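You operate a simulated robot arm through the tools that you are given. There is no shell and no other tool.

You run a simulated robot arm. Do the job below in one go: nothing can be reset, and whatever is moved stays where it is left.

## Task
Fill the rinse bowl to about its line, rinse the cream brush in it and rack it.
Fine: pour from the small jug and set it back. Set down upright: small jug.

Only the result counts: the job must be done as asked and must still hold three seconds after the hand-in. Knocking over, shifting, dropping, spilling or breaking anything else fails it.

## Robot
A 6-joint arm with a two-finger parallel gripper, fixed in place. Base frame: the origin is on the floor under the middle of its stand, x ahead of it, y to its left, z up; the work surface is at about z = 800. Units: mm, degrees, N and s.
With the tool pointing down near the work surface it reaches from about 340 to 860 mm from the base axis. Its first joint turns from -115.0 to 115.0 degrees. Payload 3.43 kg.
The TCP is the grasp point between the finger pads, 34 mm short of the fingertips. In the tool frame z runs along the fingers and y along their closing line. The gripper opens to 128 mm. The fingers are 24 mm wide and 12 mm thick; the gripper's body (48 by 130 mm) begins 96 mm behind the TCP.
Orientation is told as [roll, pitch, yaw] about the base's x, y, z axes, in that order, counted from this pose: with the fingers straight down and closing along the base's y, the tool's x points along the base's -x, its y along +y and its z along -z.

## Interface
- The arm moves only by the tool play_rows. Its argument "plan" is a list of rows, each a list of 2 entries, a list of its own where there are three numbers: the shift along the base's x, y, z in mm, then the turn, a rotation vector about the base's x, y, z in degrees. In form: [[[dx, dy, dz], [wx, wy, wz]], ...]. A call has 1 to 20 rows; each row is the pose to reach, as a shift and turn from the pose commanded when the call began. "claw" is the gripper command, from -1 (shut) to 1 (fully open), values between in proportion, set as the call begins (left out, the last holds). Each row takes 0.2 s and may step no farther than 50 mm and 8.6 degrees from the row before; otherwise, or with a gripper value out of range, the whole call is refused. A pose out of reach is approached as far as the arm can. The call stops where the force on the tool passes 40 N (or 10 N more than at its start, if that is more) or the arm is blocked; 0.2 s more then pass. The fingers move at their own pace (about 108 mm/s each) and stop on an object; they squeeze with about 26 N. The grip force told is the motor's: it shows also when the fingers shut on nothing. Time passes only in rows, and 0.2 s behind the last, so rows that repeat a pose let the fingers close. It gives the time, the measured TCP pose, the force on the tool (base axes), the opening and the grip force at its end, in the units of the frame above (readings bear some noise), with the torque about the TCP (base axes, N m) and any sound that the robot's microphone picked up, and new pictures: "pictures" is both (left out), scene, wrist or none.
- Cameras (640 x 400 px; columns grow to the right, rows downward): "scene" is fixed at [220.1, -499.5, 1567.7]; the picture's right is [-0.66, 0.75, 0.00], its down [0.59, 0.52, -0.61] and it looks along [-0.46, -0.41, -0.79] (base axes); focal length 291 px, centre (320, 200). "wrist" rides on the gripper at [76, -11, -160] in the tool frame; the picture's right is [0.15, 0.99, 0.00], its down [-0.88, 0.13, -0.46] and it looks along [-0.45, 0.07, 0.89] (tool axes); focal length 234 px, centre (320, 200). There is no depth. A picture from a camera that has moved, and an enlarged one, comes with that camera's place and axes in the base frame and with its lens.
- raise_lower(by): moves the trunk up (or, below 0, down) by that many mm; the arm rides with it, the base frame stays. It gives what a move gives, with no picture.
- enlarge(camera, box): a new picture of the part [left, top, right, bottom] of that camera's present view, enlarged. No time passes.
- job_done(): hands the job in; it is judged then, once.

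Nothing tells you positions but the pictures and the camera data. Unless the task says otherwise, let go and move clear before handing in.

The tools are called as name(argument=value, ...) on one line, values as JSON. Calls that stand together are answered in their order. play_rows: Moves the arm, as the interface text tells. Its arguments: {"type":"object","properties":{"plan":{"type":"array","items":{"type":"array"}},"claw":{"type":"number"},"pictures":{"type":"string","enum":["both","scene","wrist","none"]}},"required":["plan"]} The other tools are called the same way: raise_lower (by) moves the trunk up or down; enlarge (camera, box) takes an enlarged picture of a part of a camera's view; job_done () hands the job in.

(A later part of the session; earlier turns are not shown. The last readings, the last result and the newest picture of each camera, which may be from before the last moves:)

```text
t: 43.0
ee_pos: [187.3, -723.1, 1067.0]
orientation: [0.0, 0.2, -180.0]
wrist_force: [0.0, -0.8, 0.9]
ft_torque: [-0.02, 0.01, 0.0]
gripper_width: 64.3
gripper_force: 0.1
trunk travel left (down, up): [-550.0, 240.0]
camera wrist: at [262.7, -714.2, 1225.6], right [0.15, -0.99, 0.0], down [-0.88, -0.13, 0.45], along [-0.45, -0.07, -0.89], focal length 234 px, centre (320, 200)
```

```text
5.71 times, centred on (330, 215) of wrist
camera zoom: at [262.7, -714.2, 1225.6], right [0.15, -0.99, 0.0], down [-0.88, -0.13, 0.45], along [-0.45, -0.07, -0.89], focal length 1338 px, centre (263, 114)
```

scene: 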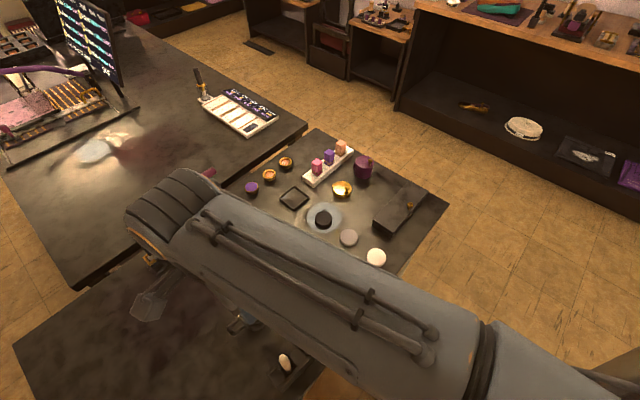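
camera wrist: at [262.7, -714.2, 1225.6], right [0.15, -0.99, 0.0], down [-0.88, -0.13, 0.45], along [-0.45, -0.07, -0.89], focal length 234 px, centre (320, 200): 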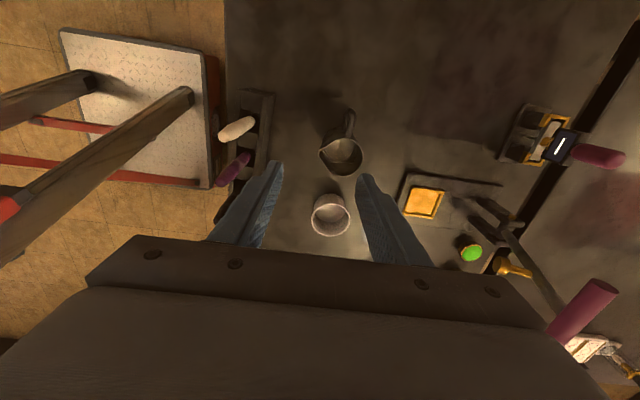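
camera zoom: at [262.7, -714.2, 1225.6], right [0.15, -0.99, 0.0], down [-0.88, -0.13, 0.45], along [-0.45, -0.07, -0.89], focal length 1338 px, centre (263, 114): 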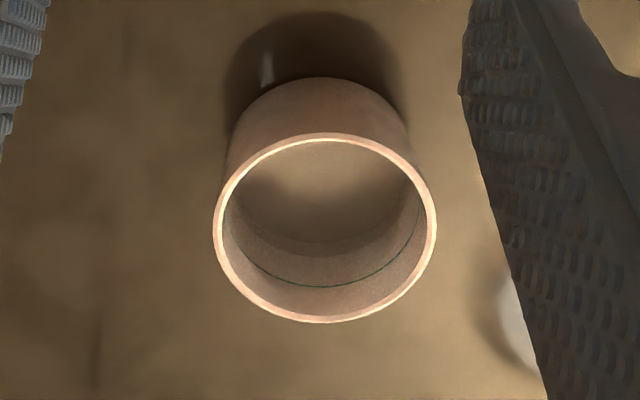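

The jug is centred near (167, -762) with the handle along azimuth -3°, and the bowl's line is at about z = 834 (floor about 806, rim 850). I'll align above the handle and check before going down.

play_rows(plan=[[[10, -14, -30], [0, 0, -1]], [[20, -28, -60], [0, 0, -2]], [[28.5, -42, -90], [0, 0, -3]], [[28.5, -42, -115], [0, 0, -3]], [[28.5, -42, -132], [0, 0, -3]], [[28.5, -42, -132], [0, 0, -3]]], pictures="both")

enlarge(camera="wrist", box=[240, 120, 400, 270])

```text
t: 44.4
ee_pos: [215.6, -765.8, 934.4]
orientation: [-0.1, 0.1, 177.2]
wrist_force: [0.6, 0.1, -0.6]
ft_torque: [-0.03, 0.01, 0.01]
gripper_width: 64.0
gripper_force: 0.1
trunk travel left (down, up): [-550.0, 240.0]
camera wrist: at [292.3, -759.1, 1093.8], right [0.1, -1.0, 0.0], down [-0.89, -0.09, 0.45], along [-0.45, -0.04, -0.89], focal length 234 px, centre (320, 200)
```

scene: 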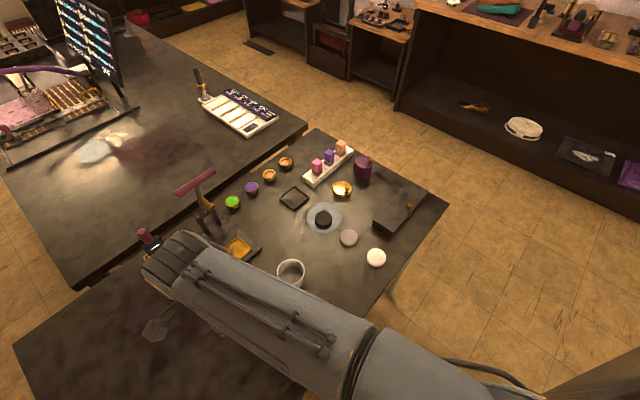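
wrist: 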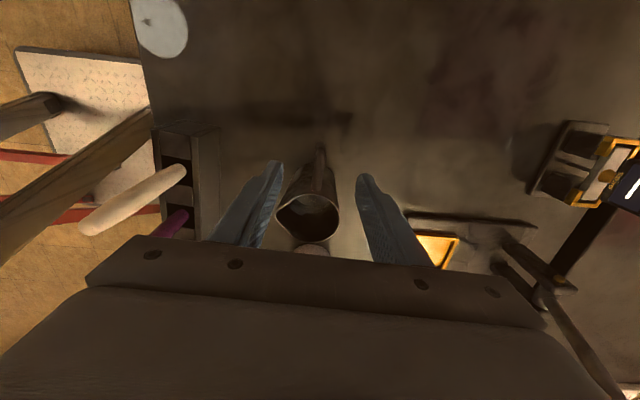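

```text
2.67 times, centred on (320, 195) of wrist
camera zoom: at [292.3, -759.1, 1093.8], right [0.1, -1.0, 0.0], down [-0.89, -0.09, 0.45], along [-0.45, -0.04, -0.89], focal length 624 px, centre (320, 213)
```

zoom: 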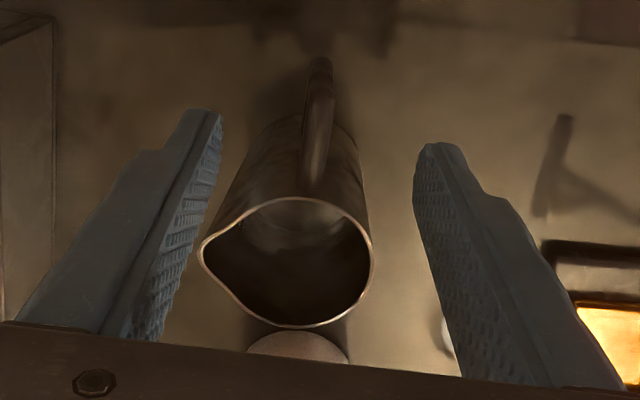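

The handle sits centred between the fingers. I'll descend to z ≈ 860 and then close on it.

play_rows(plan=[[[0, 0, -20], [0, 0, 0]], [[0, 0.5, -40], [0, 0, 0]], [[0, 1, -60], [0, 0, 0]], [[0, 1, -73], [0, 0, 0]], [[0, 1, -73], [0, 0, 0]]], pictures="wrist")

enlarge(camera="wrist", box=[240, 120, 400, 270])

```text
t: 45.6
ee_pos: [215.9, -766.5, 862.3]
orientation: [0.0, 0.1, 177.2]
wrist_force: [-0.1, 0.9, 0.1]
ft_torque: [-0.05, -0.02, 0.01]
gripper_width: 63.9
gripper_force: 0.0
trunk travel left (down, up): [-550.0, 240.0]
camera wrist: at [291.6, -759.8, 1021.5], right [0.1, -1.0, 0.0], down [-0.89, -0.09, 0.45], along [-0.45, -0.04, -0.89], focal length 234 px, centre (320, 200)
```

wrist: 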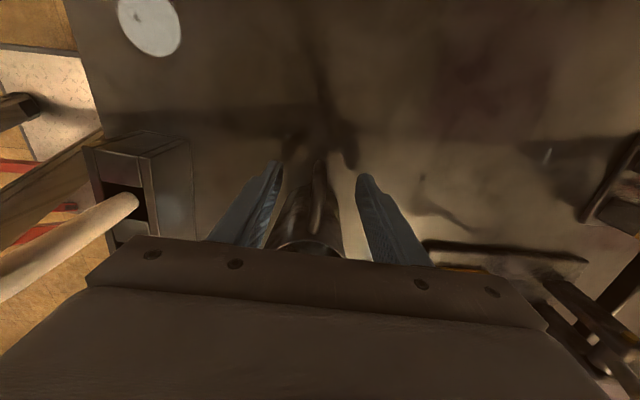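

```text
2.67 times, centred on (320, 195) of wrist
camera zoom: at [291.6, -759.8, 1021.5], right [0.1, -1.0, 0.0], down [-0.89, -0.09, 0.45], along [-0.45, -0.04, -0.89], focal length 624 px, centre (320, 213)
```

zoom: 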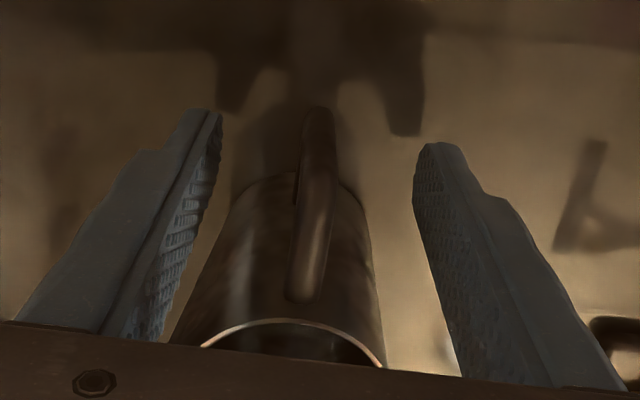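

The fingers flank the handle well. Closing now.

play_rows(plan=[[[0, 0, 0], [0, 0, 0]], [[0, 0, 0], [0, 0, 0]], [[0, 0, 0], [0, 0, 0]], [[0, 0, 0], [0, 0, 0]]], claw=-1, pictures="wrist")

```text
t: 46.6
ee_pos: [216.4, -765.9, 862.7]
orientation: [-0.2, 0.2, 177.2]
wrist_force: [0.2, -1.0, -0.1]
ft_torque: [-0.12, -0.03, 0.05]
gripper_width: 9.9
gripper_force: 25.3
trunk travel left (down, up): [-550.0, 240.0]
camera wrist: at [291.7, -759.8, 1021.7], right [0.1, -1.0, 0.0], down [-0.89, -0.09, 0.45], along [-0.45, -0.04, -0.89], focal length 234 px, centre (320, 200)
```

wrist: 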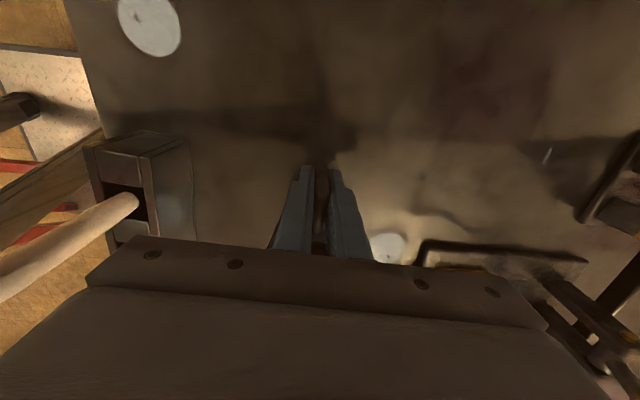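

The handle is gripped (9.9 mm, 25 N). I'll lift slowly and check the weight and the tilt.

play_rows(plan=[[[0, 0, 3], [0, 0, 0]], [[0, 0, 8], [0, 0, 0]], [[0, 0, 15], [0, 0, 0]], [[0, 0, 25], [0, 0, 0]], [[0, 0, 25], [0, 0, 0]], [[0, 0, 25], [0, 0, 0]]], pictures="both")

enlarge(camera="wrist", box=[240, 120, 400, 270])

```text
t: 48.0
ee_pos: [215.1, -765.4, 887.3]
orientation: [-0.1, 0.0, 177.3]
wrist_force: [-0.6, 0.2, -2.1]
ft_torque: [0.0, -0.07, 0.02]
gripper_width: 9.7
gripper_force: 25.6
trunk travel left (down, up): [-550.0, 240.0]
camera wrist: at [291.5, -759.9, 1046.2], right [0.1, -1.0, 0.0], down [-0.89, -0.09, 0.45], along [-0.45, -0.04, -0.89], focal length 234 px, centre (320, 200)
```

scene: 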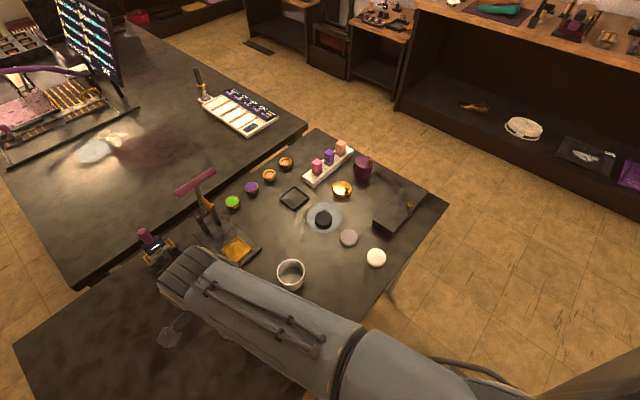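
wrist: 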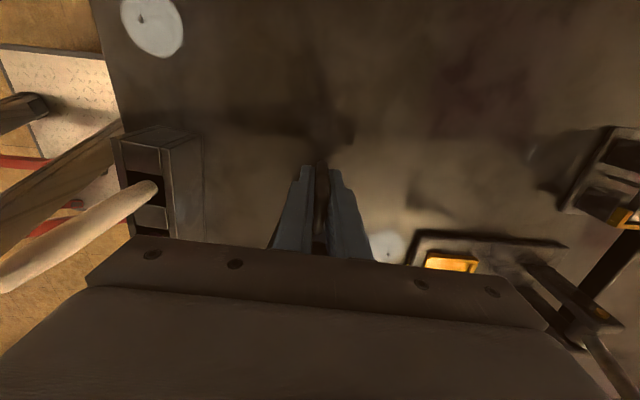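

```text
2.67 times, centred on (320, 195) of wrist
camera zoom: at [291.5, -759.9, 1046.2], right [0.1, -1.0, 0.0], down [-0.89, -0.09, 0.45], along [-0.45, -0.04, -0.89], focal length 624 px, centre (320, 213)
```

zoom: 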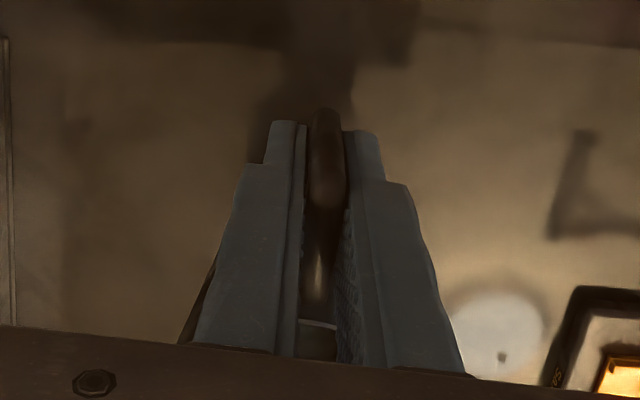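

The jug is up (about 2 N) and stays level. I'll raise it further and then turn it 93° while carrying it to the high pour-ready spot.

play_rows(plan=[[[0, 0, 15], [0, 0, 0]], [[0, 0, 35], [0, 0, 0]], [[0, 0, 55], [0, 0, 0]], [[0, 0, 75], [0, 0, 0]], [[0, 0, 88], [0, 0, 0]], [[0, 0, 93], [0, 0, 0]], [[0, 0, 93], [0, 0, 0]]], pictures="scene")

play_rows(plan=[[[-4, 1, 0], [0, 0, 3]], [[-10, 3, 1], [0, 0, 8]], [[-17, 6, 2], [0, 0, 13.5]], [[-24, 9, 3], [0, 0, 19]], [[-31, 12, 4], [0, 0, 24.5]], [[-38, 15, 5], [0, 0, 30]], [[-45, 17, 6], [0, 0, 35.5]], [[-52, 20, 7], [0, 0, 41]], [[-59, 23, 8], [0, 0, 46.5]], [[-66, 25, 9], [0, 0, 52]], [[-73, 28, 10], [0, 0, 57.5]], [[-80, 31, 10], [0, 0, 63]], [[-87, 34, 10], [0, 0, 68.5]], [[-94, 36, 10], [0, 0, 74]], [[-101, 39, 10], [0, 0, 79.5]], [[-108, 41, 10], [0, 0, 85]], [[-114, 43, 10], [0, 0, 89.5]], [[-118, 45, 10], [0, 0, 92.8]], [[-118, 45, 10], [0, 0, 92.8]]], pictures="both")

```text
t: 49.6
ee_pos: [215.6, -765.2, 979.4]
orientation: [-0.1, 0.1, 177.1]
wrist_force: [0.2, -0.1, -2.3]
ft_torque: [-0.02, -0.11, 0.0]
gripper_width: 9.9
gripper_force: 26.2
trunk travel left (down, up): [-550.0, 240.0]
```

scene: 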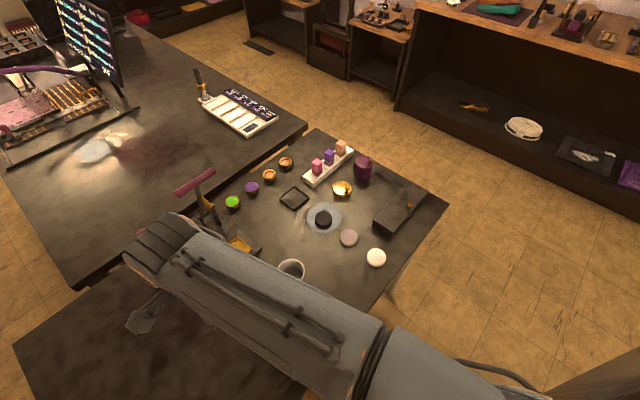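

```text
t: 53.6
ee_pos: [96.5, -720.8, 989.0]
orientation: [-0.1, 0.2, -89.9]
wrist_force: [-0.4, -0.1, -2.5]
ft_torque: [0.08, 0.01, 0.02]
gripper_width: 9.9
gripper_force: 26.0
trunk travel left (down, up): [-550.0, 240.0]
camera wrist: at [87.2, -645.4, 1148.5], right [0.99, 0.15, 0.0], down [0.13, -0.88, 0.45], along [0.07, -0.45, -0.89], focal length 234 px, centre (320, 200)
```

scene: 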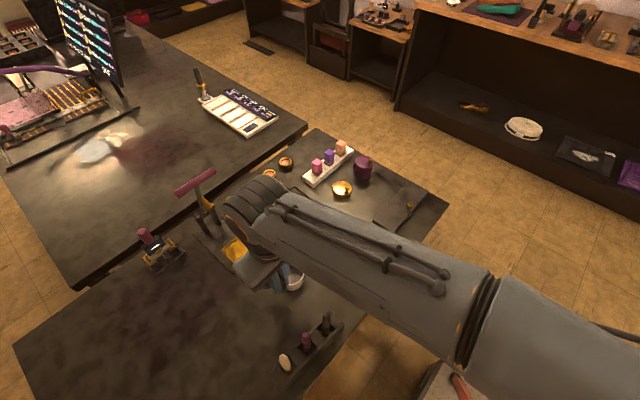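
wrist: 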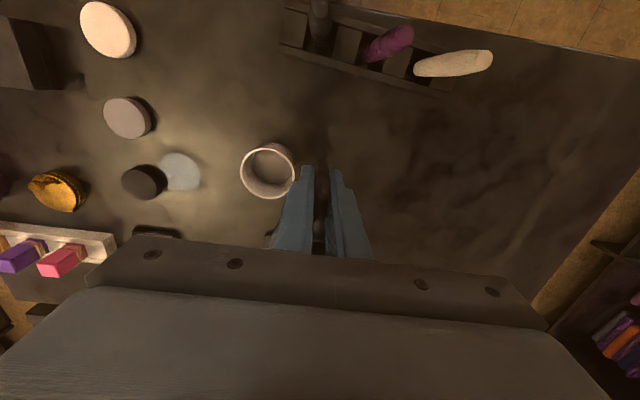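

The jug is at the pour-ready spot with the spout facing -x. I'll tilt it gently to 30° while lowering the lip towards the bowl, keeping clear of its rim.

play_rows(plan=[[[0, 0, -8], [0, -3, 0]], [[-1, 0, -20], [0, -8, 0]], [[-2.5, 0.5, -36], [0, -13, 0]], [[-4, 0.5, -52], [0, -18, 0]], [[-5.5, 0.5, -67], [0, -23, 0]], [[-6.5, 0.5, -77], [0, -27, 0]], [[-6.5, 0.5, -82], [0, -30, 0]], [[-6.5, 0.5, -82], [0, -30, 0]]], pictures="both")

enlarge(camera="scene", box=[220, 230, 340, 330])

enlarge(camera="wrist", box=[200, 100, 400, 270])

```text
t: 55.4
ee_pos: [92.3, -720.1, 906.8]
orientation: [29.9, 0.2, -90.0]
wrist_force: [0.3, -0.2, -2.6]
ft_torque: [0.08, 0.0, 0.01]
gripper_width: 9.9
gripper_force: 25.5
trunk travel left (down, up): [-550.0, 240.0]
camera wrist: at [2.8, -644.9, 1040.1], right [0.86, 0.15, 0.49], down [-0.11, -0.88, 0.46], along [0.5, -0.45, -0.74], focal length 234 px, centre (320, 200)
```

scene: 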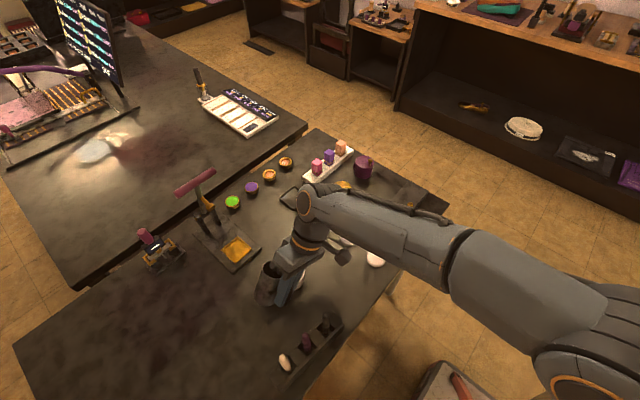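
wrist: 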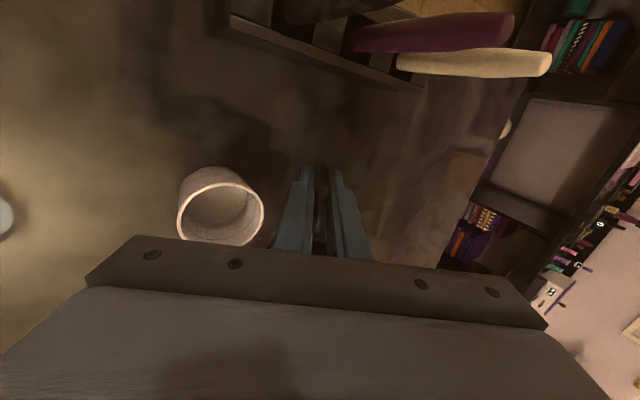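

```text
4.00 times, centred on (280, 280) of scene
camera zoom: at [220.1, -499.5, 1567.7], right [-0.66, 0.75, 0.0], down [0.59, 0.52, -0.61], along [-0.46, -0.41, -0.79], focal length 1164 px, centre (480, -120)
```

zoom: 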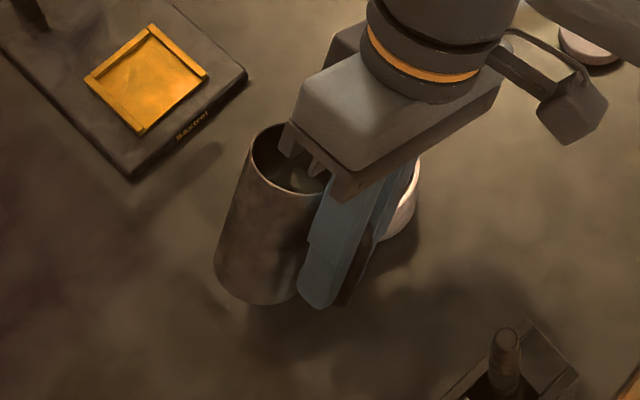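

```text
2.35 times, centred on (300, 185) of wrist
camera zoom: at [2.8, -644.9, 1040.1], right [0.86, 0.15, 0.49], down [-0.11, -0.88, 0.46], along [0.5, -0.45, -0.74], focal length 551 px, centre (367, 235)
```

zoom: 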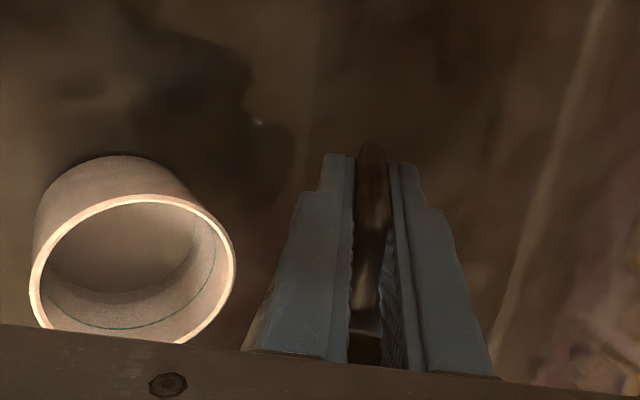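

The wrist camera sees into the bowl and its line very well from here. I'll tilt to 40° with the lip lower and watch for flow.

play_rows(plan=[[[0, 0, -8], [0, -4, 0]], [[-0.5, 0, -16], [0, -8, 0]], [[-0.5, 0, -16], [0, -10, 0]], [[-0.5, 0, -16], [0, -10, 0]], [[-0.5, 0, -16], [0, -10, 0]]], pictures="both")

enlarge(camera="wrist", box=[130, 140, 330, 270])

enlarge(camera="scene", box=[240, 240, 320, 320])

```text
t: 56.6
ee_pos: [91.5, -720.3, 892.3]
orientation: [39.9, 0.1, -89.9]
wrist_force: [0.1, -0.4, -2.7]
ft_torque: [0.1, 0.03, -0.01]
gripper_width: 9.9
gripper_force: 26.1
trunk travel left (down, up): [-550.0, 240.0]
camera wrist: at [-19.5, -645.2, 1007.0], right [0.76, 0.15, 0.63], down [-0.19, -0.88, 0.43], along [0.62, -0.45, -0.64], focal length 234 px, centre (320, 200)
```

scene: 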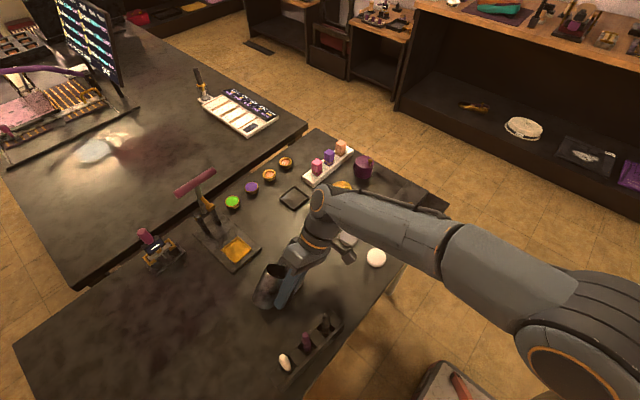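
wrist: 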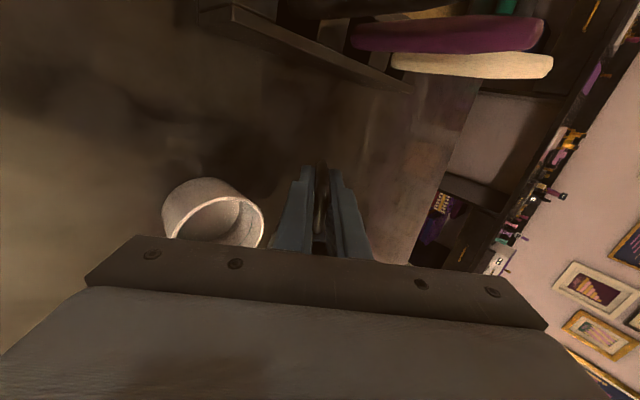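

```text
3.08 times, centred on (230, 205) of wrist
camera zoom: at [-19.5, -645.2, 1007.0], right [0.76, 0.15, 0.63], down [-0.19, -0.88, 0.43], along [0.62, -0.45, -0.64], focal length 720 px, centre (597, 185)
```

zoom: 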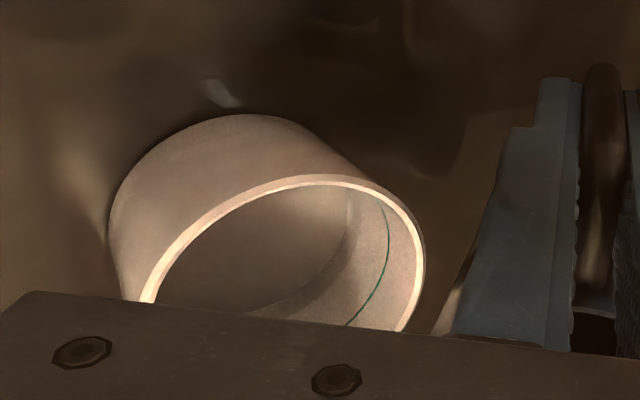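

```text
5.00 times, centred on (280, 280) of scene
camera zoom: at [220.1, -499.5, 1567.7], right [-0.66, 0.75, 0.0], down [0.59, 0.52, -0.61], along [-0.46, -0.41, -0.79], focal length 1455 px, centre (520, -200)
```

zoom: 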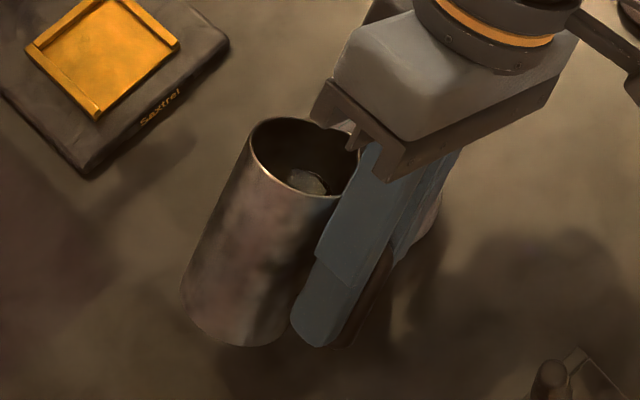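

No flow at 40°. I'll continue to 46° in small steps.

play_rows(plan=[[[0, 0, 0], [0, -3, 0]], [[-0.5, 0, 0], [0, -6, 0]], [[-0.5, 0, 0], [0, -6, 0]], [[-0.5, 0, 0], [0, -6, 0]]], pictures="wrist")

enlarge(camera="wrist", box=[130, 140, 330, 270])

enlarge(camera="scene", box=[240, 240, 320, 320])

```text
t: 57.6
ee_pos: [90.8, -720.3, 890.9]
orientation: [45.9, 0.1, -89.9]
wrist_force: [0.7, 0.5, -2.8]
ft_torque: [0.11, 0.03, -0.02]
gripper_width: 9.5
gripper_force: 25.9
trunk travel left (down, up): [-550.0, 240.0]
camera wrist: at [-31.9, -645.5, 994.1], right [0.69, 0.15, 0.71], down [-0.24, -0.88, 0.41], along [0.69, -0.45, -0.57], focal length 234 px, centre (320, 200)
```

wrist: 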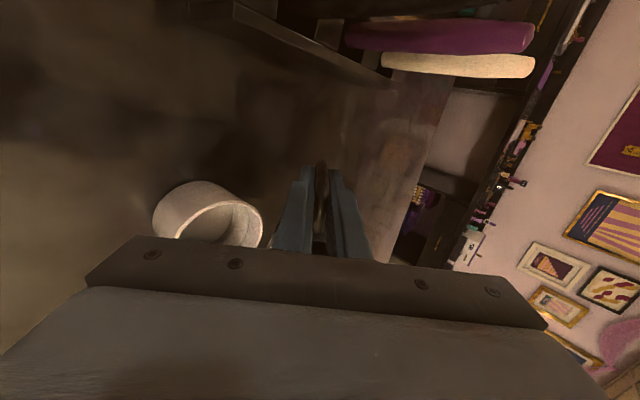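

```text
3.08 times, centred on (230, 205) of wrist
camera zoom: at [-31.9, -645.5, 994.1], right [0.69, 0.15, 0.71], down [-0.24, -0.88, 0.41], along [0.69, -0.45, -0.57], focal length 720 px, centre (597, 185)
```

zoom: 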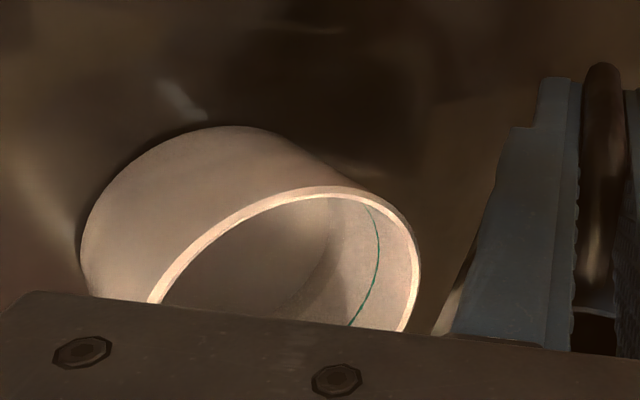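

```text
5.00 times, centred on (280, 280) of scene
camera zoom: at [220.1, -499.5, 1567.7], right [-0.66, 0.75, 0.0], down [0.59, 0.52, -0.61], along [-0.46, -0.41, -0.79], focal length 1455 px, centre (520, -200)
```

zoom: 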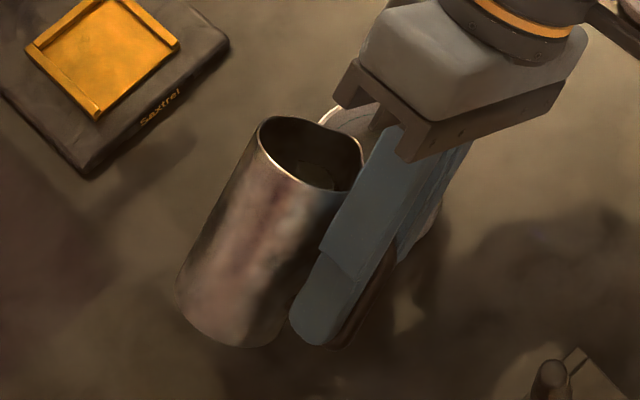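

The spout tip is over the bowl as intended, still no flow. I'll tilt on to 52°.

play_rows(plan=[[[-0.5, 0, 1], [0, -3, 0]], [[-1.5, 0, 2], [0, -6, 0]], [[-1.5, 0, 2], [0, -6, 0]], [[-1.5, 0, 2], [0, -6, 0]]], pictures="wrist")

enlarge(camera="wrist", box=[130, 140, 330, 270])

enlarge(camera="scene", box=[240, 240, 320, 320])

```text
t: 58.6
ee_pos: [88.0, -720.2, 892.9]
orientation: [52.0, 0.1, -90.0]
wrist_force: [-0.1, -0.7, -2.5]
ft_torque: [0.11, 0.05, 0.0]
gripper_width: 9.8
gripper_force: 25.9
trunk travel left (down, up): [-550.0, 240.0]
camera wrist: at [-44.3, -645.1, 982.6], right [0.61, 0.15, 0.78], down [-0.28, -0.88, 0.38], along [0.74, -0.45, -0.5], focal length 234 px, centre (320, 200)
```

wrist: 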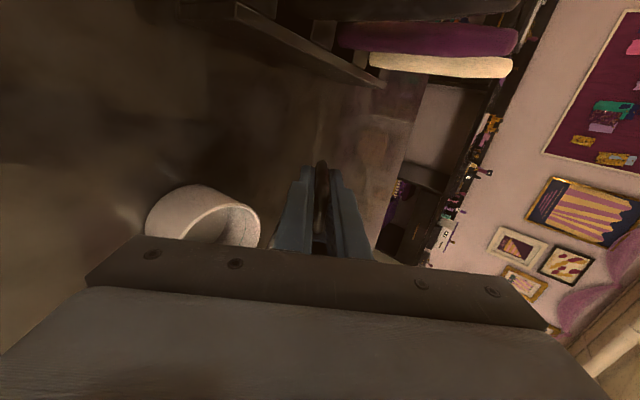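

```text
3.08 times, centred on (230, 205) of wrist
camera zoom: at [-44.3, -645.1, 982.6], right [0.61, 0.15, 0.78], down [-0.28, -0.88, 0.38], along [0.74, -0.45, -0.5], focal length 720 px, centre (597, 185)
```

zoom: 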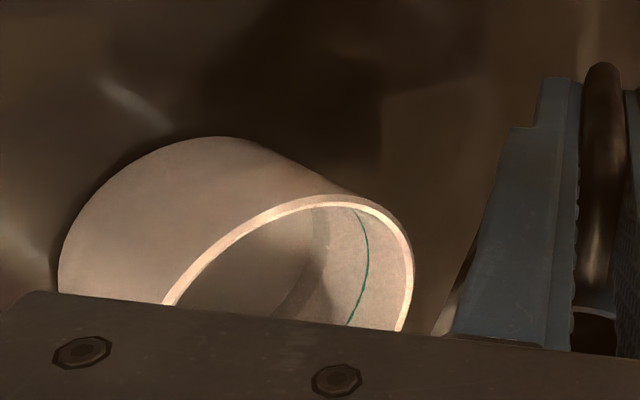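

```text
5.00 times, centred on (280, 280) of scene
camera zoom: at [220.1, -499.5, 1567.7], right [-0.66, 0.75, 0.0], down [0.59, 0.52, -0.61], along [-0.46, -0.41, -0.79], focal length 1455 px, centre (520, -200)
```

zoom: 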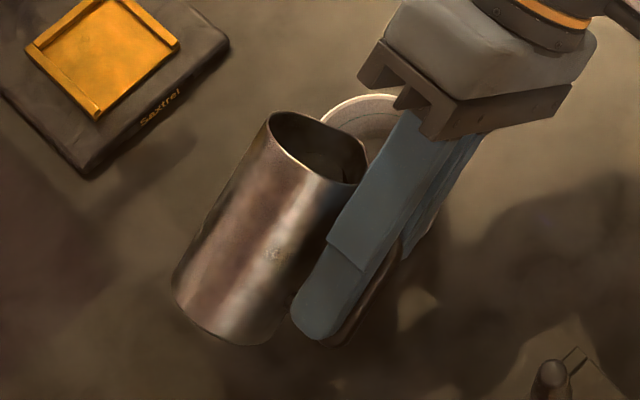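

Still dry at 52°. I'll go on to 58° in small steps.

play_rows(plan=[[[-0.5, 0, 1.5], [0, -3, 0]], [[-1.5, 0, 3.5], [0, -6, 0]], [[-1.5, 0, 3.5], [0, -6, 0]], [[-1.5, 0, 3.5], [0, -6, 0]]], pictures="wrist")

enlarge(camera="wrist", box=[130, 140, 330, 270])

enlarge(camera="scene", box=[240, 240, 320, 320])

```text
t: 59.6
ee_pos: [87.5, -720.3, 896.3]
orientation: [57.9, 0.0, -89.9]
wrist_force: [-0.1, 0.4, -2.6]
ft_torque: [0.08, 0.03, -0.01]
gripper_width: 9.8
gripper_force: 25.9
trunk travel left (down, up): [-550.0, 240.0]
camera wrist: at [-54.0, -645.6, 971.5], right [0.53, 0.15, 0.84], down [-0.32, -0.88, 0.35], along [0.79, -0.45, -0.42], focal length 234 px, centre (320, 200)
```

wrist: 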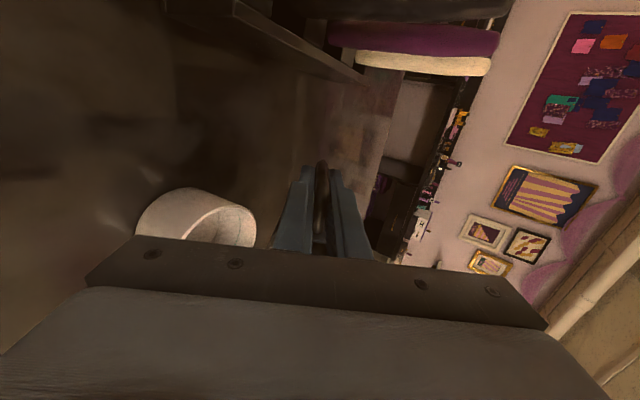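

```text
3.08 times, centred on (230, 205) of wrist
camera zoom: at [-54.0, -645.6, 971.5], right [0.53, 0.15, 0.84], down [-0.32, -0.88, 0.35], along [0.79, -0.45, -0.42], focal length 720 px, centre (597, 185)
```

zoom: 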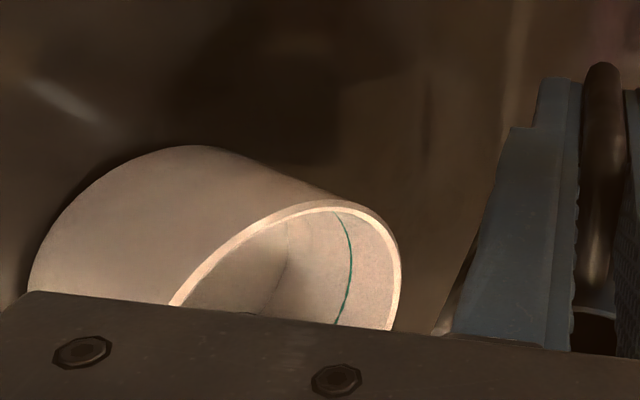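

```text
5.00 times, centred on (280, 280) of scene
camera zoom: at [220.1, -499.5, 1567.7], right [-0.66, 0.75, 0.0], down [0.59, 0.52, -0.61], along [-0.46, -0.41, -0.79], focal length 1455 px, centre (520, -200)
```

zoom: 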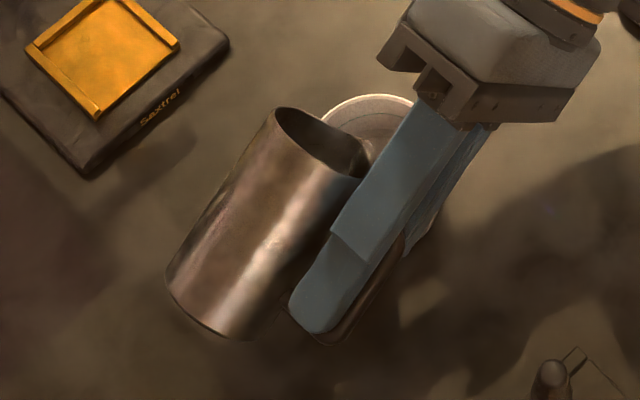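

Still no flow at 58°, so the jug is not very full. I'll continue to 64°.

play_rows(plan=[[[-1, 0, 1.5], [0, -3, 0]], [[-2.5, 0, 4], [0, -6, 0]], [[-2.5, 0, 4], [0, -6, 0]], [[-2.5, 0, 4], [0, -6, 0]]], pictures="wrist")

enlarge(camera="wrist", box=[130, 140, 330, 270])

enlarge(camera="scene", box=[240, 240, 320, 320])

```text
t: 60.6
ee_pos: [84.6, -719.0, 900.5]
orientation: [64.0, -0.1, -89.9]
wrist_force: [-0.1, 0.5, -1.8]
ft_torque: [0.08, 0.01, -0.03]
gripper_width: 9.9
gripper_force: 26.1
trunk travel left (down, up): [-550.0, 240.0]
camera wrist: at [-63.6, -644.9, 960.2], right [0.44, 0.15, 0.89], down [-0.35, -0.88, 0.32], along [0.83, -0.45, -0.33], focal length 234 px, centre (320, 200)
```

wrist: 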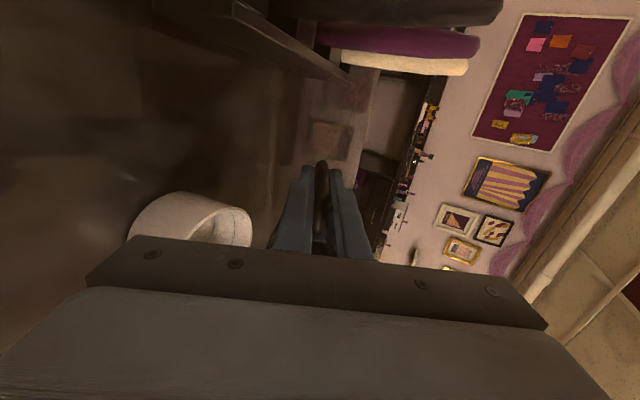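

```text
3.08 times, centred on (230, 205) of wrist
camera zoom: at [-63.6, -644.9, 960.2], right [0.44, 0.15, 0.89], down [-0.35, -0.88, 0.32], along [0.83, -0.45, -0.33], focal length 720 px, centre (597, 185)
```

zoom: 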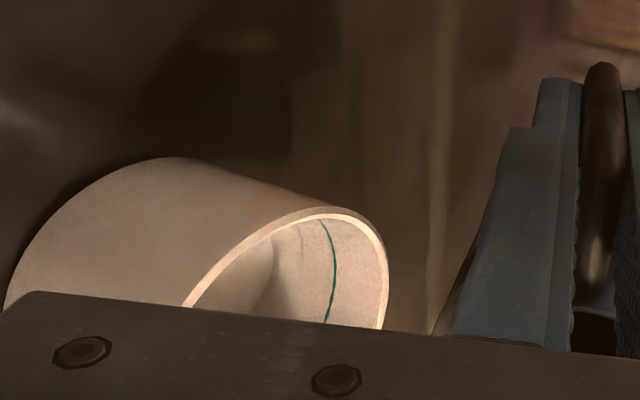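

```text
5.00 times, centred on (280, 280) of scene
camera zoom: at [220.1, -499.5, 1567.7], right [-0.66, 0.75, 0.0], down [0.59, 0.52, -0.61], along [-0.46, -0.41, -0.79], focal length 1455 px, centre (520, -200)
```

zoom: 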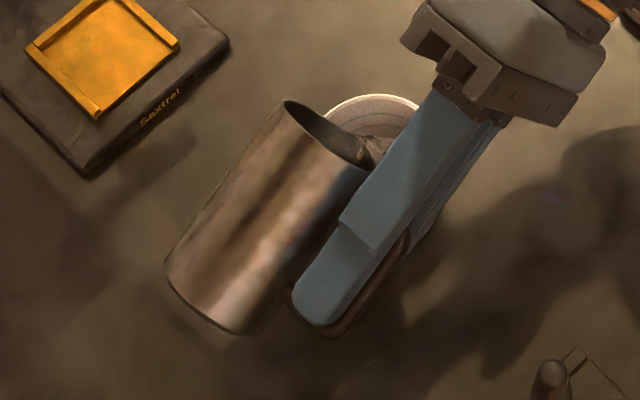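

The force reading dropped a little and something shows at the spout. I'll zoom in closely there.

enlarge(camera="scene", box=[275, 250, 300, 270])

play_rows(plan=[[[0, 0, 0], [0, 0, 0]], [[0, 0, 0], [0, 0, 0]]], pictures="none")

enlarge(camera="scene", box=[275, 250, 300, 270])

enlarge(camera="wrist", box=[180, 190, 270, 250])

```text
16.00 times, centred on (288, 260) of scene
camera zoom: at [220.1, -499.5, 1567.7], right [-0.66, 0.75, 0.0], down [0.59, 0.52, -0.61], along [-0.46, -0.41, -0.79], focal length 4656 px, centre (840, -760)
```

zoom: 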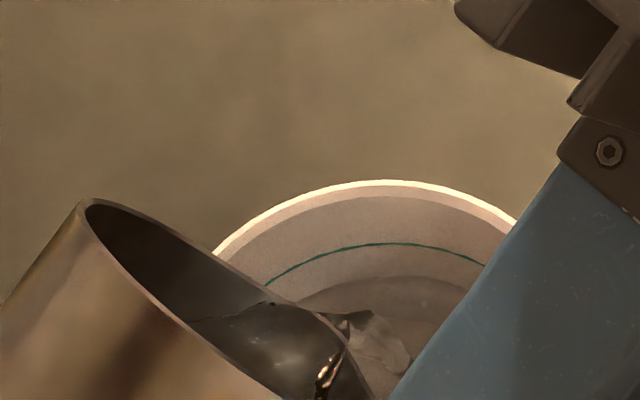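

```text
t: 61.2
ee_pos: [85.4, -719.6, 901.1]
orientation: [63.9, 0.0, -89.9]
wrist_force: [-0.1, -0.1, -1.8]
ft_torque: [0.06, 0.03, -0.01]
gripper_width: 10.2
gripper_force: 26.2
trunk travel left (down, up): [-550.0, 240.0]
```

```text
16.00 times, centred on (288, 260) of scene
camera zoom: at [220.1, -499.5, 1567.7], right [-0.66, 0.75, 0.0], down [0.59, 0.52, -0.61], along [-0.46, -0.41, -0.79], focal length 4656 px, centre (840, -760)
```

zoom: 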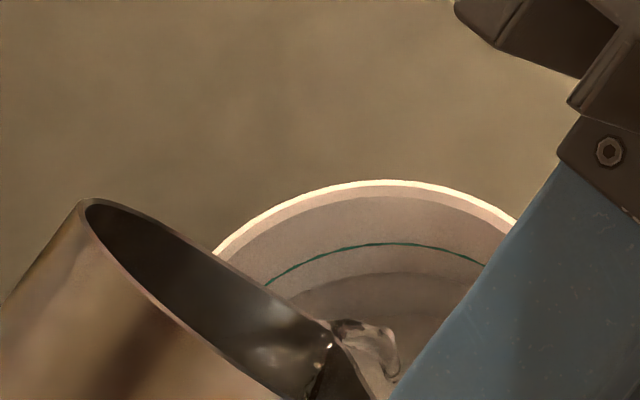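

```text
6.67 times, centred on (225, 220) of wrist
camera zoom: at [-63.6, -644.9, 960.3], right [0.44, 0.15, 0.89], down [-0.35, -0.88, 0.32], along [0.83, -0.45, -0.33], focal length 1561 px, centre (953, 67)
```

zoom: 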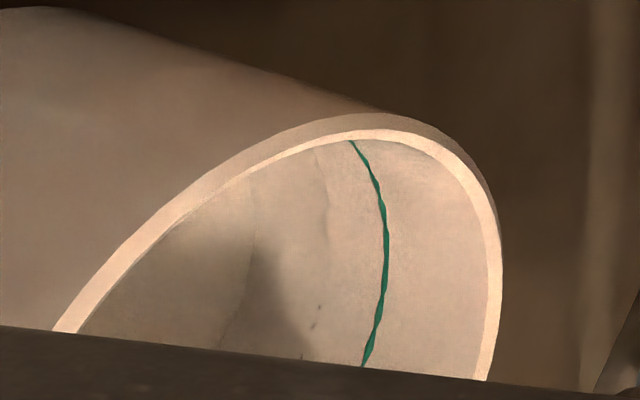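

Water is flowing from the spout into the bowl, and the scene zoom shows both the green line and the rising level (roughly 11 mm below it). I'll add a little tilt and keep watching.

play_rows(plan=[[[-0.8, 0, 1.5], [0, -2, 0]], [[-0.8, 0, 1.5], [0, -2, 0]], [[-0.8, 0, 1.5], [0, -2, 0]]], pictures="none")

enlarge(camera="scene", box=[275, 250, 300, 270])

enlarge(camera="wrist", box=[180, 190, 270, 250])

```text
t: 62.0
ee_pos: [83.9, -720.0, 901.9]
orientation: [65.9, 0.1, -89.9]
wrist_force: [-0.5, -0.6, -2.1]
ft_torque: [0.08, 0.05, 0.03]
gripper_width: 9.7
gripper_force: 25.8
trunk travel left (down, up): [-550.0, 240.0]
```

```text
16.00 times, centred on (288, 260) of scene
camera zoom: at [220.1, -499.5, 1567.7], right [-0.66, 0.75, 0.0], down [0.59, 0.52, -0.61], along [-0.46, -0.41, -0.79], focal length 4656 px, centre (840, -760)
```

zoom: 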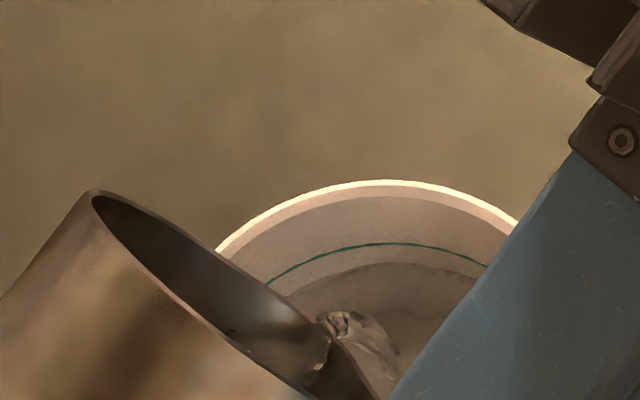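

```text
6.67 times, centred on (225, 220) of wrist
camera zoom: at [-66.3, -645.1, 956.6], right [0.4, 0.15, 0.9], down [-0.36, -0.88, 0.3], along [0.84, -0.45, -0.3], focal length 1561 px, centre (953, 67)
```

zoom: 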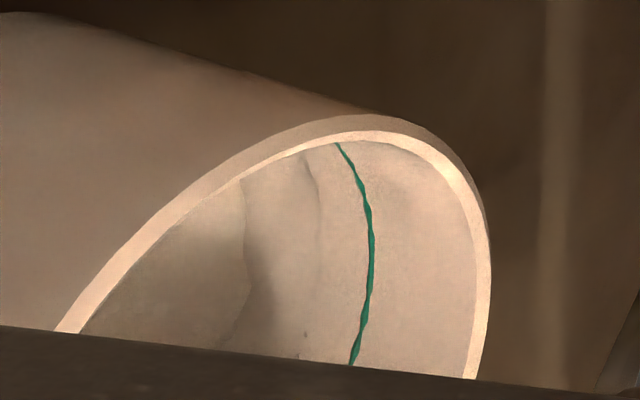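

The level is rising steadily and is now about two thirds of the way from where I first saw it to the line. I'll hold this tilt briefly.

play_rows(plan=[[[-0.4, 0, 0.7], [0, -1, 0]], [[-0.4, 0, 0.7], [0, -1, 0]]], pictures="none")

enlarge(camera="scene", box=[275, 250, 300, 270])

```text
t: 62.6
ee_pos: [83.1, -720.4, 903.3]
orientation: [66.9, 0.0, -89.8]
wrist_force: [-1.2, 0.1, -1.8]
ft_torque: [0.06, 0.02, -0.01]
gripper_width: 9.8
gripper_force: 26.0
trunk travel left (down, up): [-550.0, 240.0]
```

```text
16.00 times, centred on (288, 260) of scene
camera zoom: at [220.1, -499.5, 1567.7], right [-0.66, 0.75, 0.0], down [0.59, 0.52, -0.61], along [-0.46, -0.41, -0.79], focal length 4656 px, centre (840, -760)
```

zoom: 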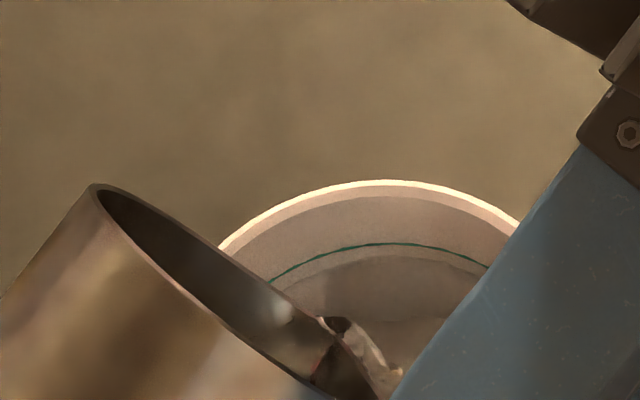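

About 5 mm left to the line, and the flow is gentle. One more short increment, then I'll check again.

play_rows(plan=[[[-0.4, 0, 0.7], [0, -1, 0]], [[-0.4, 0, 0.7], [0, -1, 0]]], pictures="none")

enlarge(camera="scene", box=[275, 250, 300, 270])

```text
t: 63.2
ee_pos: [82.6, -720.5, 905.3]
orientation: [67.9, 0.0, -89.9]
wrist_force: [0.1, 0.2, -1.3]
ft_torque: [0.03, 0.07, 0.01]
gripper_width: 9.9
gripper_force: 25.3
trunk travel left (down, up): [-550.0, 240.0]
```

```text
16.00 times, centred on (288, 260) of scene
camera zoom: at [220.1, -499.5, 1567.7], right [-0.66, 0.75, 0.0], down [0.59, 0.52, -0.61], along [-0.46, -0.41, -0.79], focal length 4656 px, centre (840, -760)
```

zoom: 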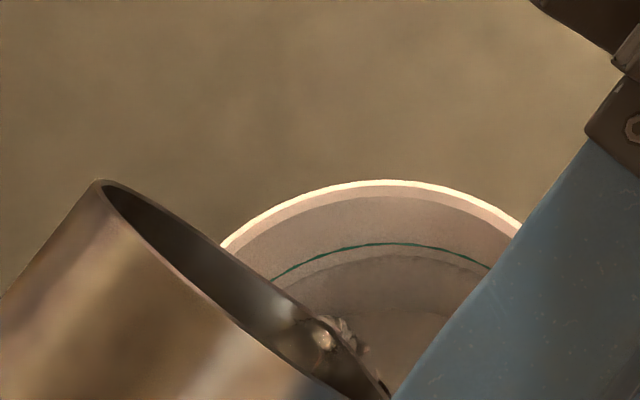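

The flow is weakening and the level is about 4 mm below the line. I'll add another 2°.

play_rows(plan=[[[-0.8, 0, 1.4], [0, -2, 0]], [[-0.8, 0, 1.4], [0, -2, 0]]], pictures="none")

enlarge(camera="scene", box=[275, 250, 300, 270])

```text
t: 63.8
ee_pos: [82.0, -718.9, 905.5]
orientation: [69.9, 0.0, -89.9]
wrist_force: [-0.4, -0.3, -2.4]
ft_torque: [0.05, 0.03, 0.02]
gripper_width: 9.8
gripper_force: 25.4
trunk travel left (down, up): [-550.0, 240.0]
```

```text
16.00 times, centred on (288, 260) of scene
camera zoom: at [220.1, -499.5, 1567.7], right [-0.66, 0.75, 0.0], down [0.59, 0.52, -0.61], along [-0.46, -0.41, -0.79], focal length 4656 px, centre (840, -760)
```

zoom: 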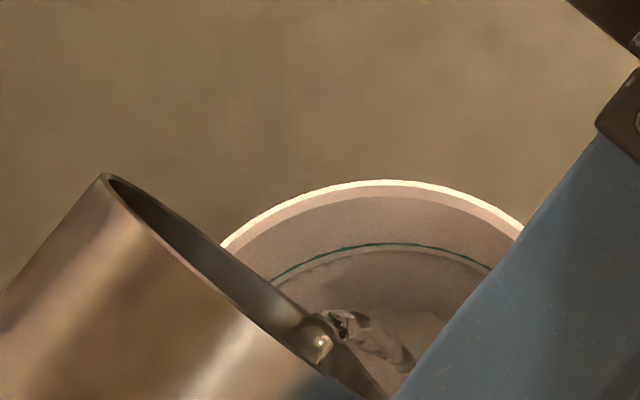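

About 2.5 mm short of the line now. I'll hold a moment longer, then start tilting back.

play_rows(plan=[[[-0.2, 0, 0.3], [0, -0.5, 0]], [[-0.2, 0, 0.3], [0, -0.5, 0]]], pictures="none")

enlarge(camera="scene", box=[275, 250, 300, 270])

```text
t: 64.4
ee_pos: [81.8, -719.0, 905.4]
orientation: [70.4, 0.0, -89.9]
wrist_force: [0.4, -0.2, -1.8]
ft_torque: [0.07, 0.04, -0.02]
gripper_width: 9.7
gripper_force: 26.1
trunk travel left (down, up): [-550.0, 240.0]
```

```text
16.00 times, centred on (288, 260) of scene
camera zoom: at [220.1, -499.5, 1567.7], right [-0.66, 0.75, 0.0], down [0.59, 0.52, -0.61], along [-0.46, -0.41, -0.79], focal length 4656 px, centre (840, -760)
```

zoom: 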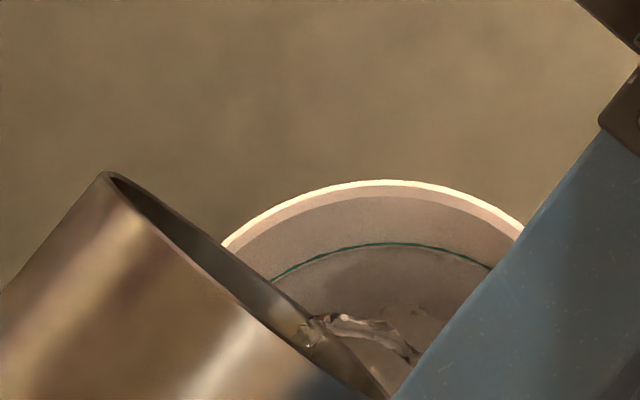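

The level is essentially at the line. I'll tilt the jug back now, keeping the lip over the bowl.

play_rows(plan=[[[3.2, 0, -6.3], [0, 8.4, 0]], [[5.4, 0, -12.7], [0, 16.4, 0]], [[6.7, 0, -17], [0, 24.4, 0]], [[7, 0, -11], [0, 32.4, 0]], [[6.5, 0, 1], [0, 40.4, 0]], [[6.5, 0, 1], [0, 40.4, 0]], [[6.5, 0, 1], [0, 40.4, 0]]], pictures="both")

enlarge(camera="scene", box=[270, 245, 310, 285])

enlarge(camera="wrist", box=[170, 150, 290, 250])

```text
t: 66.0
ee_pos: [87.1, -719.8, 906.6]
orientation: [29.9, 0.0, -90.0]
wrist_force: [-0.9, -0.5, -2.0]
ft_torque: [0.03, 0.01, -0.01]
gripper_width: 10.0
gripper_force: 26.2
trunk travel left (down, up): [-550.0, 240.0]
camera wrist: at [-1.4, -644.9, 1038.9], right [0.86, 0.15, 0.49], down [-0.11, -0.88, 0.46], along [0.5, -0.45, -0.74], focal length 234 px, centre (320, 200)
```

scene: 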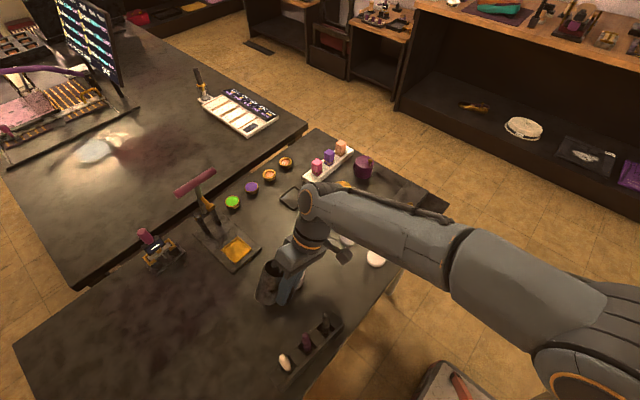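
wrist: 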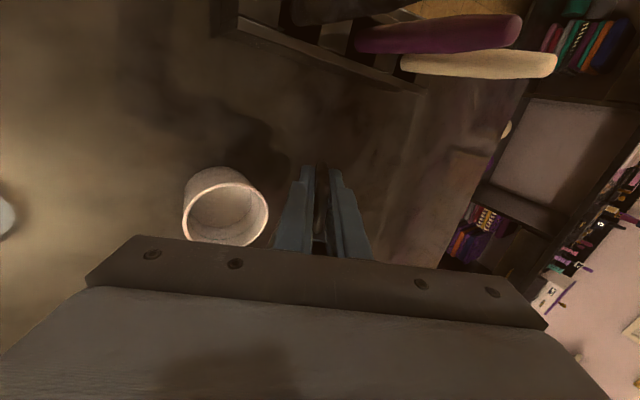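

```text
10.00 times, centred on (290, 265) of scene
camera zoom: at [220.1, -499.5, 1567.7], right [-0.66, 0.75, 0.0], down [0.59, 0.52, -0.61], along [-0.46, -0.41, -0.79], focal length 2910 px, centre (620, -450)
```

zoom: 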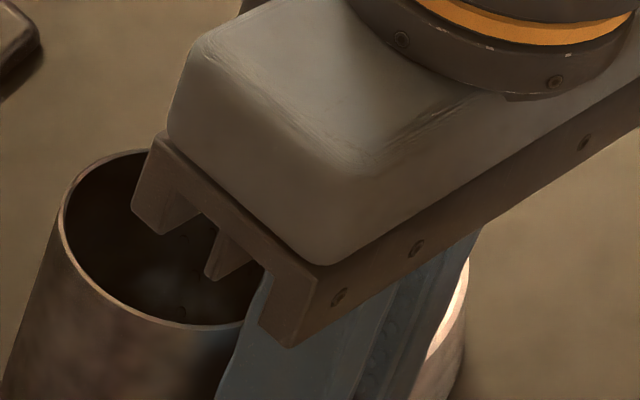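

```text
4.00 times, centred on (230, 200) of wrist
camera zoom: at [-1.4, -644.9, 1038.9], right [0.86, 0.15, 0.49], down [-0.11, -0.88, 0.46], along [0.5, -0.45, -0.74], focal length 937 px, centre (680, 200)
```

zoom: 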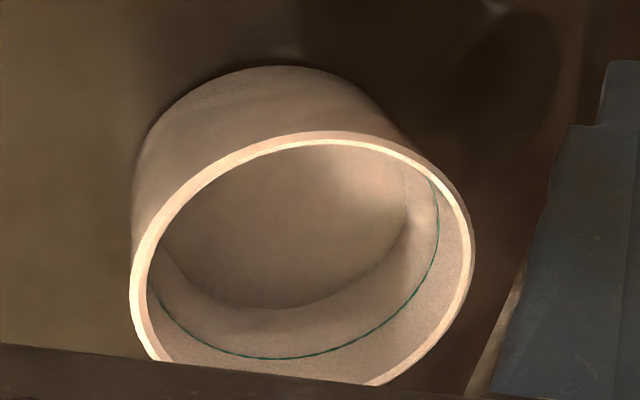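

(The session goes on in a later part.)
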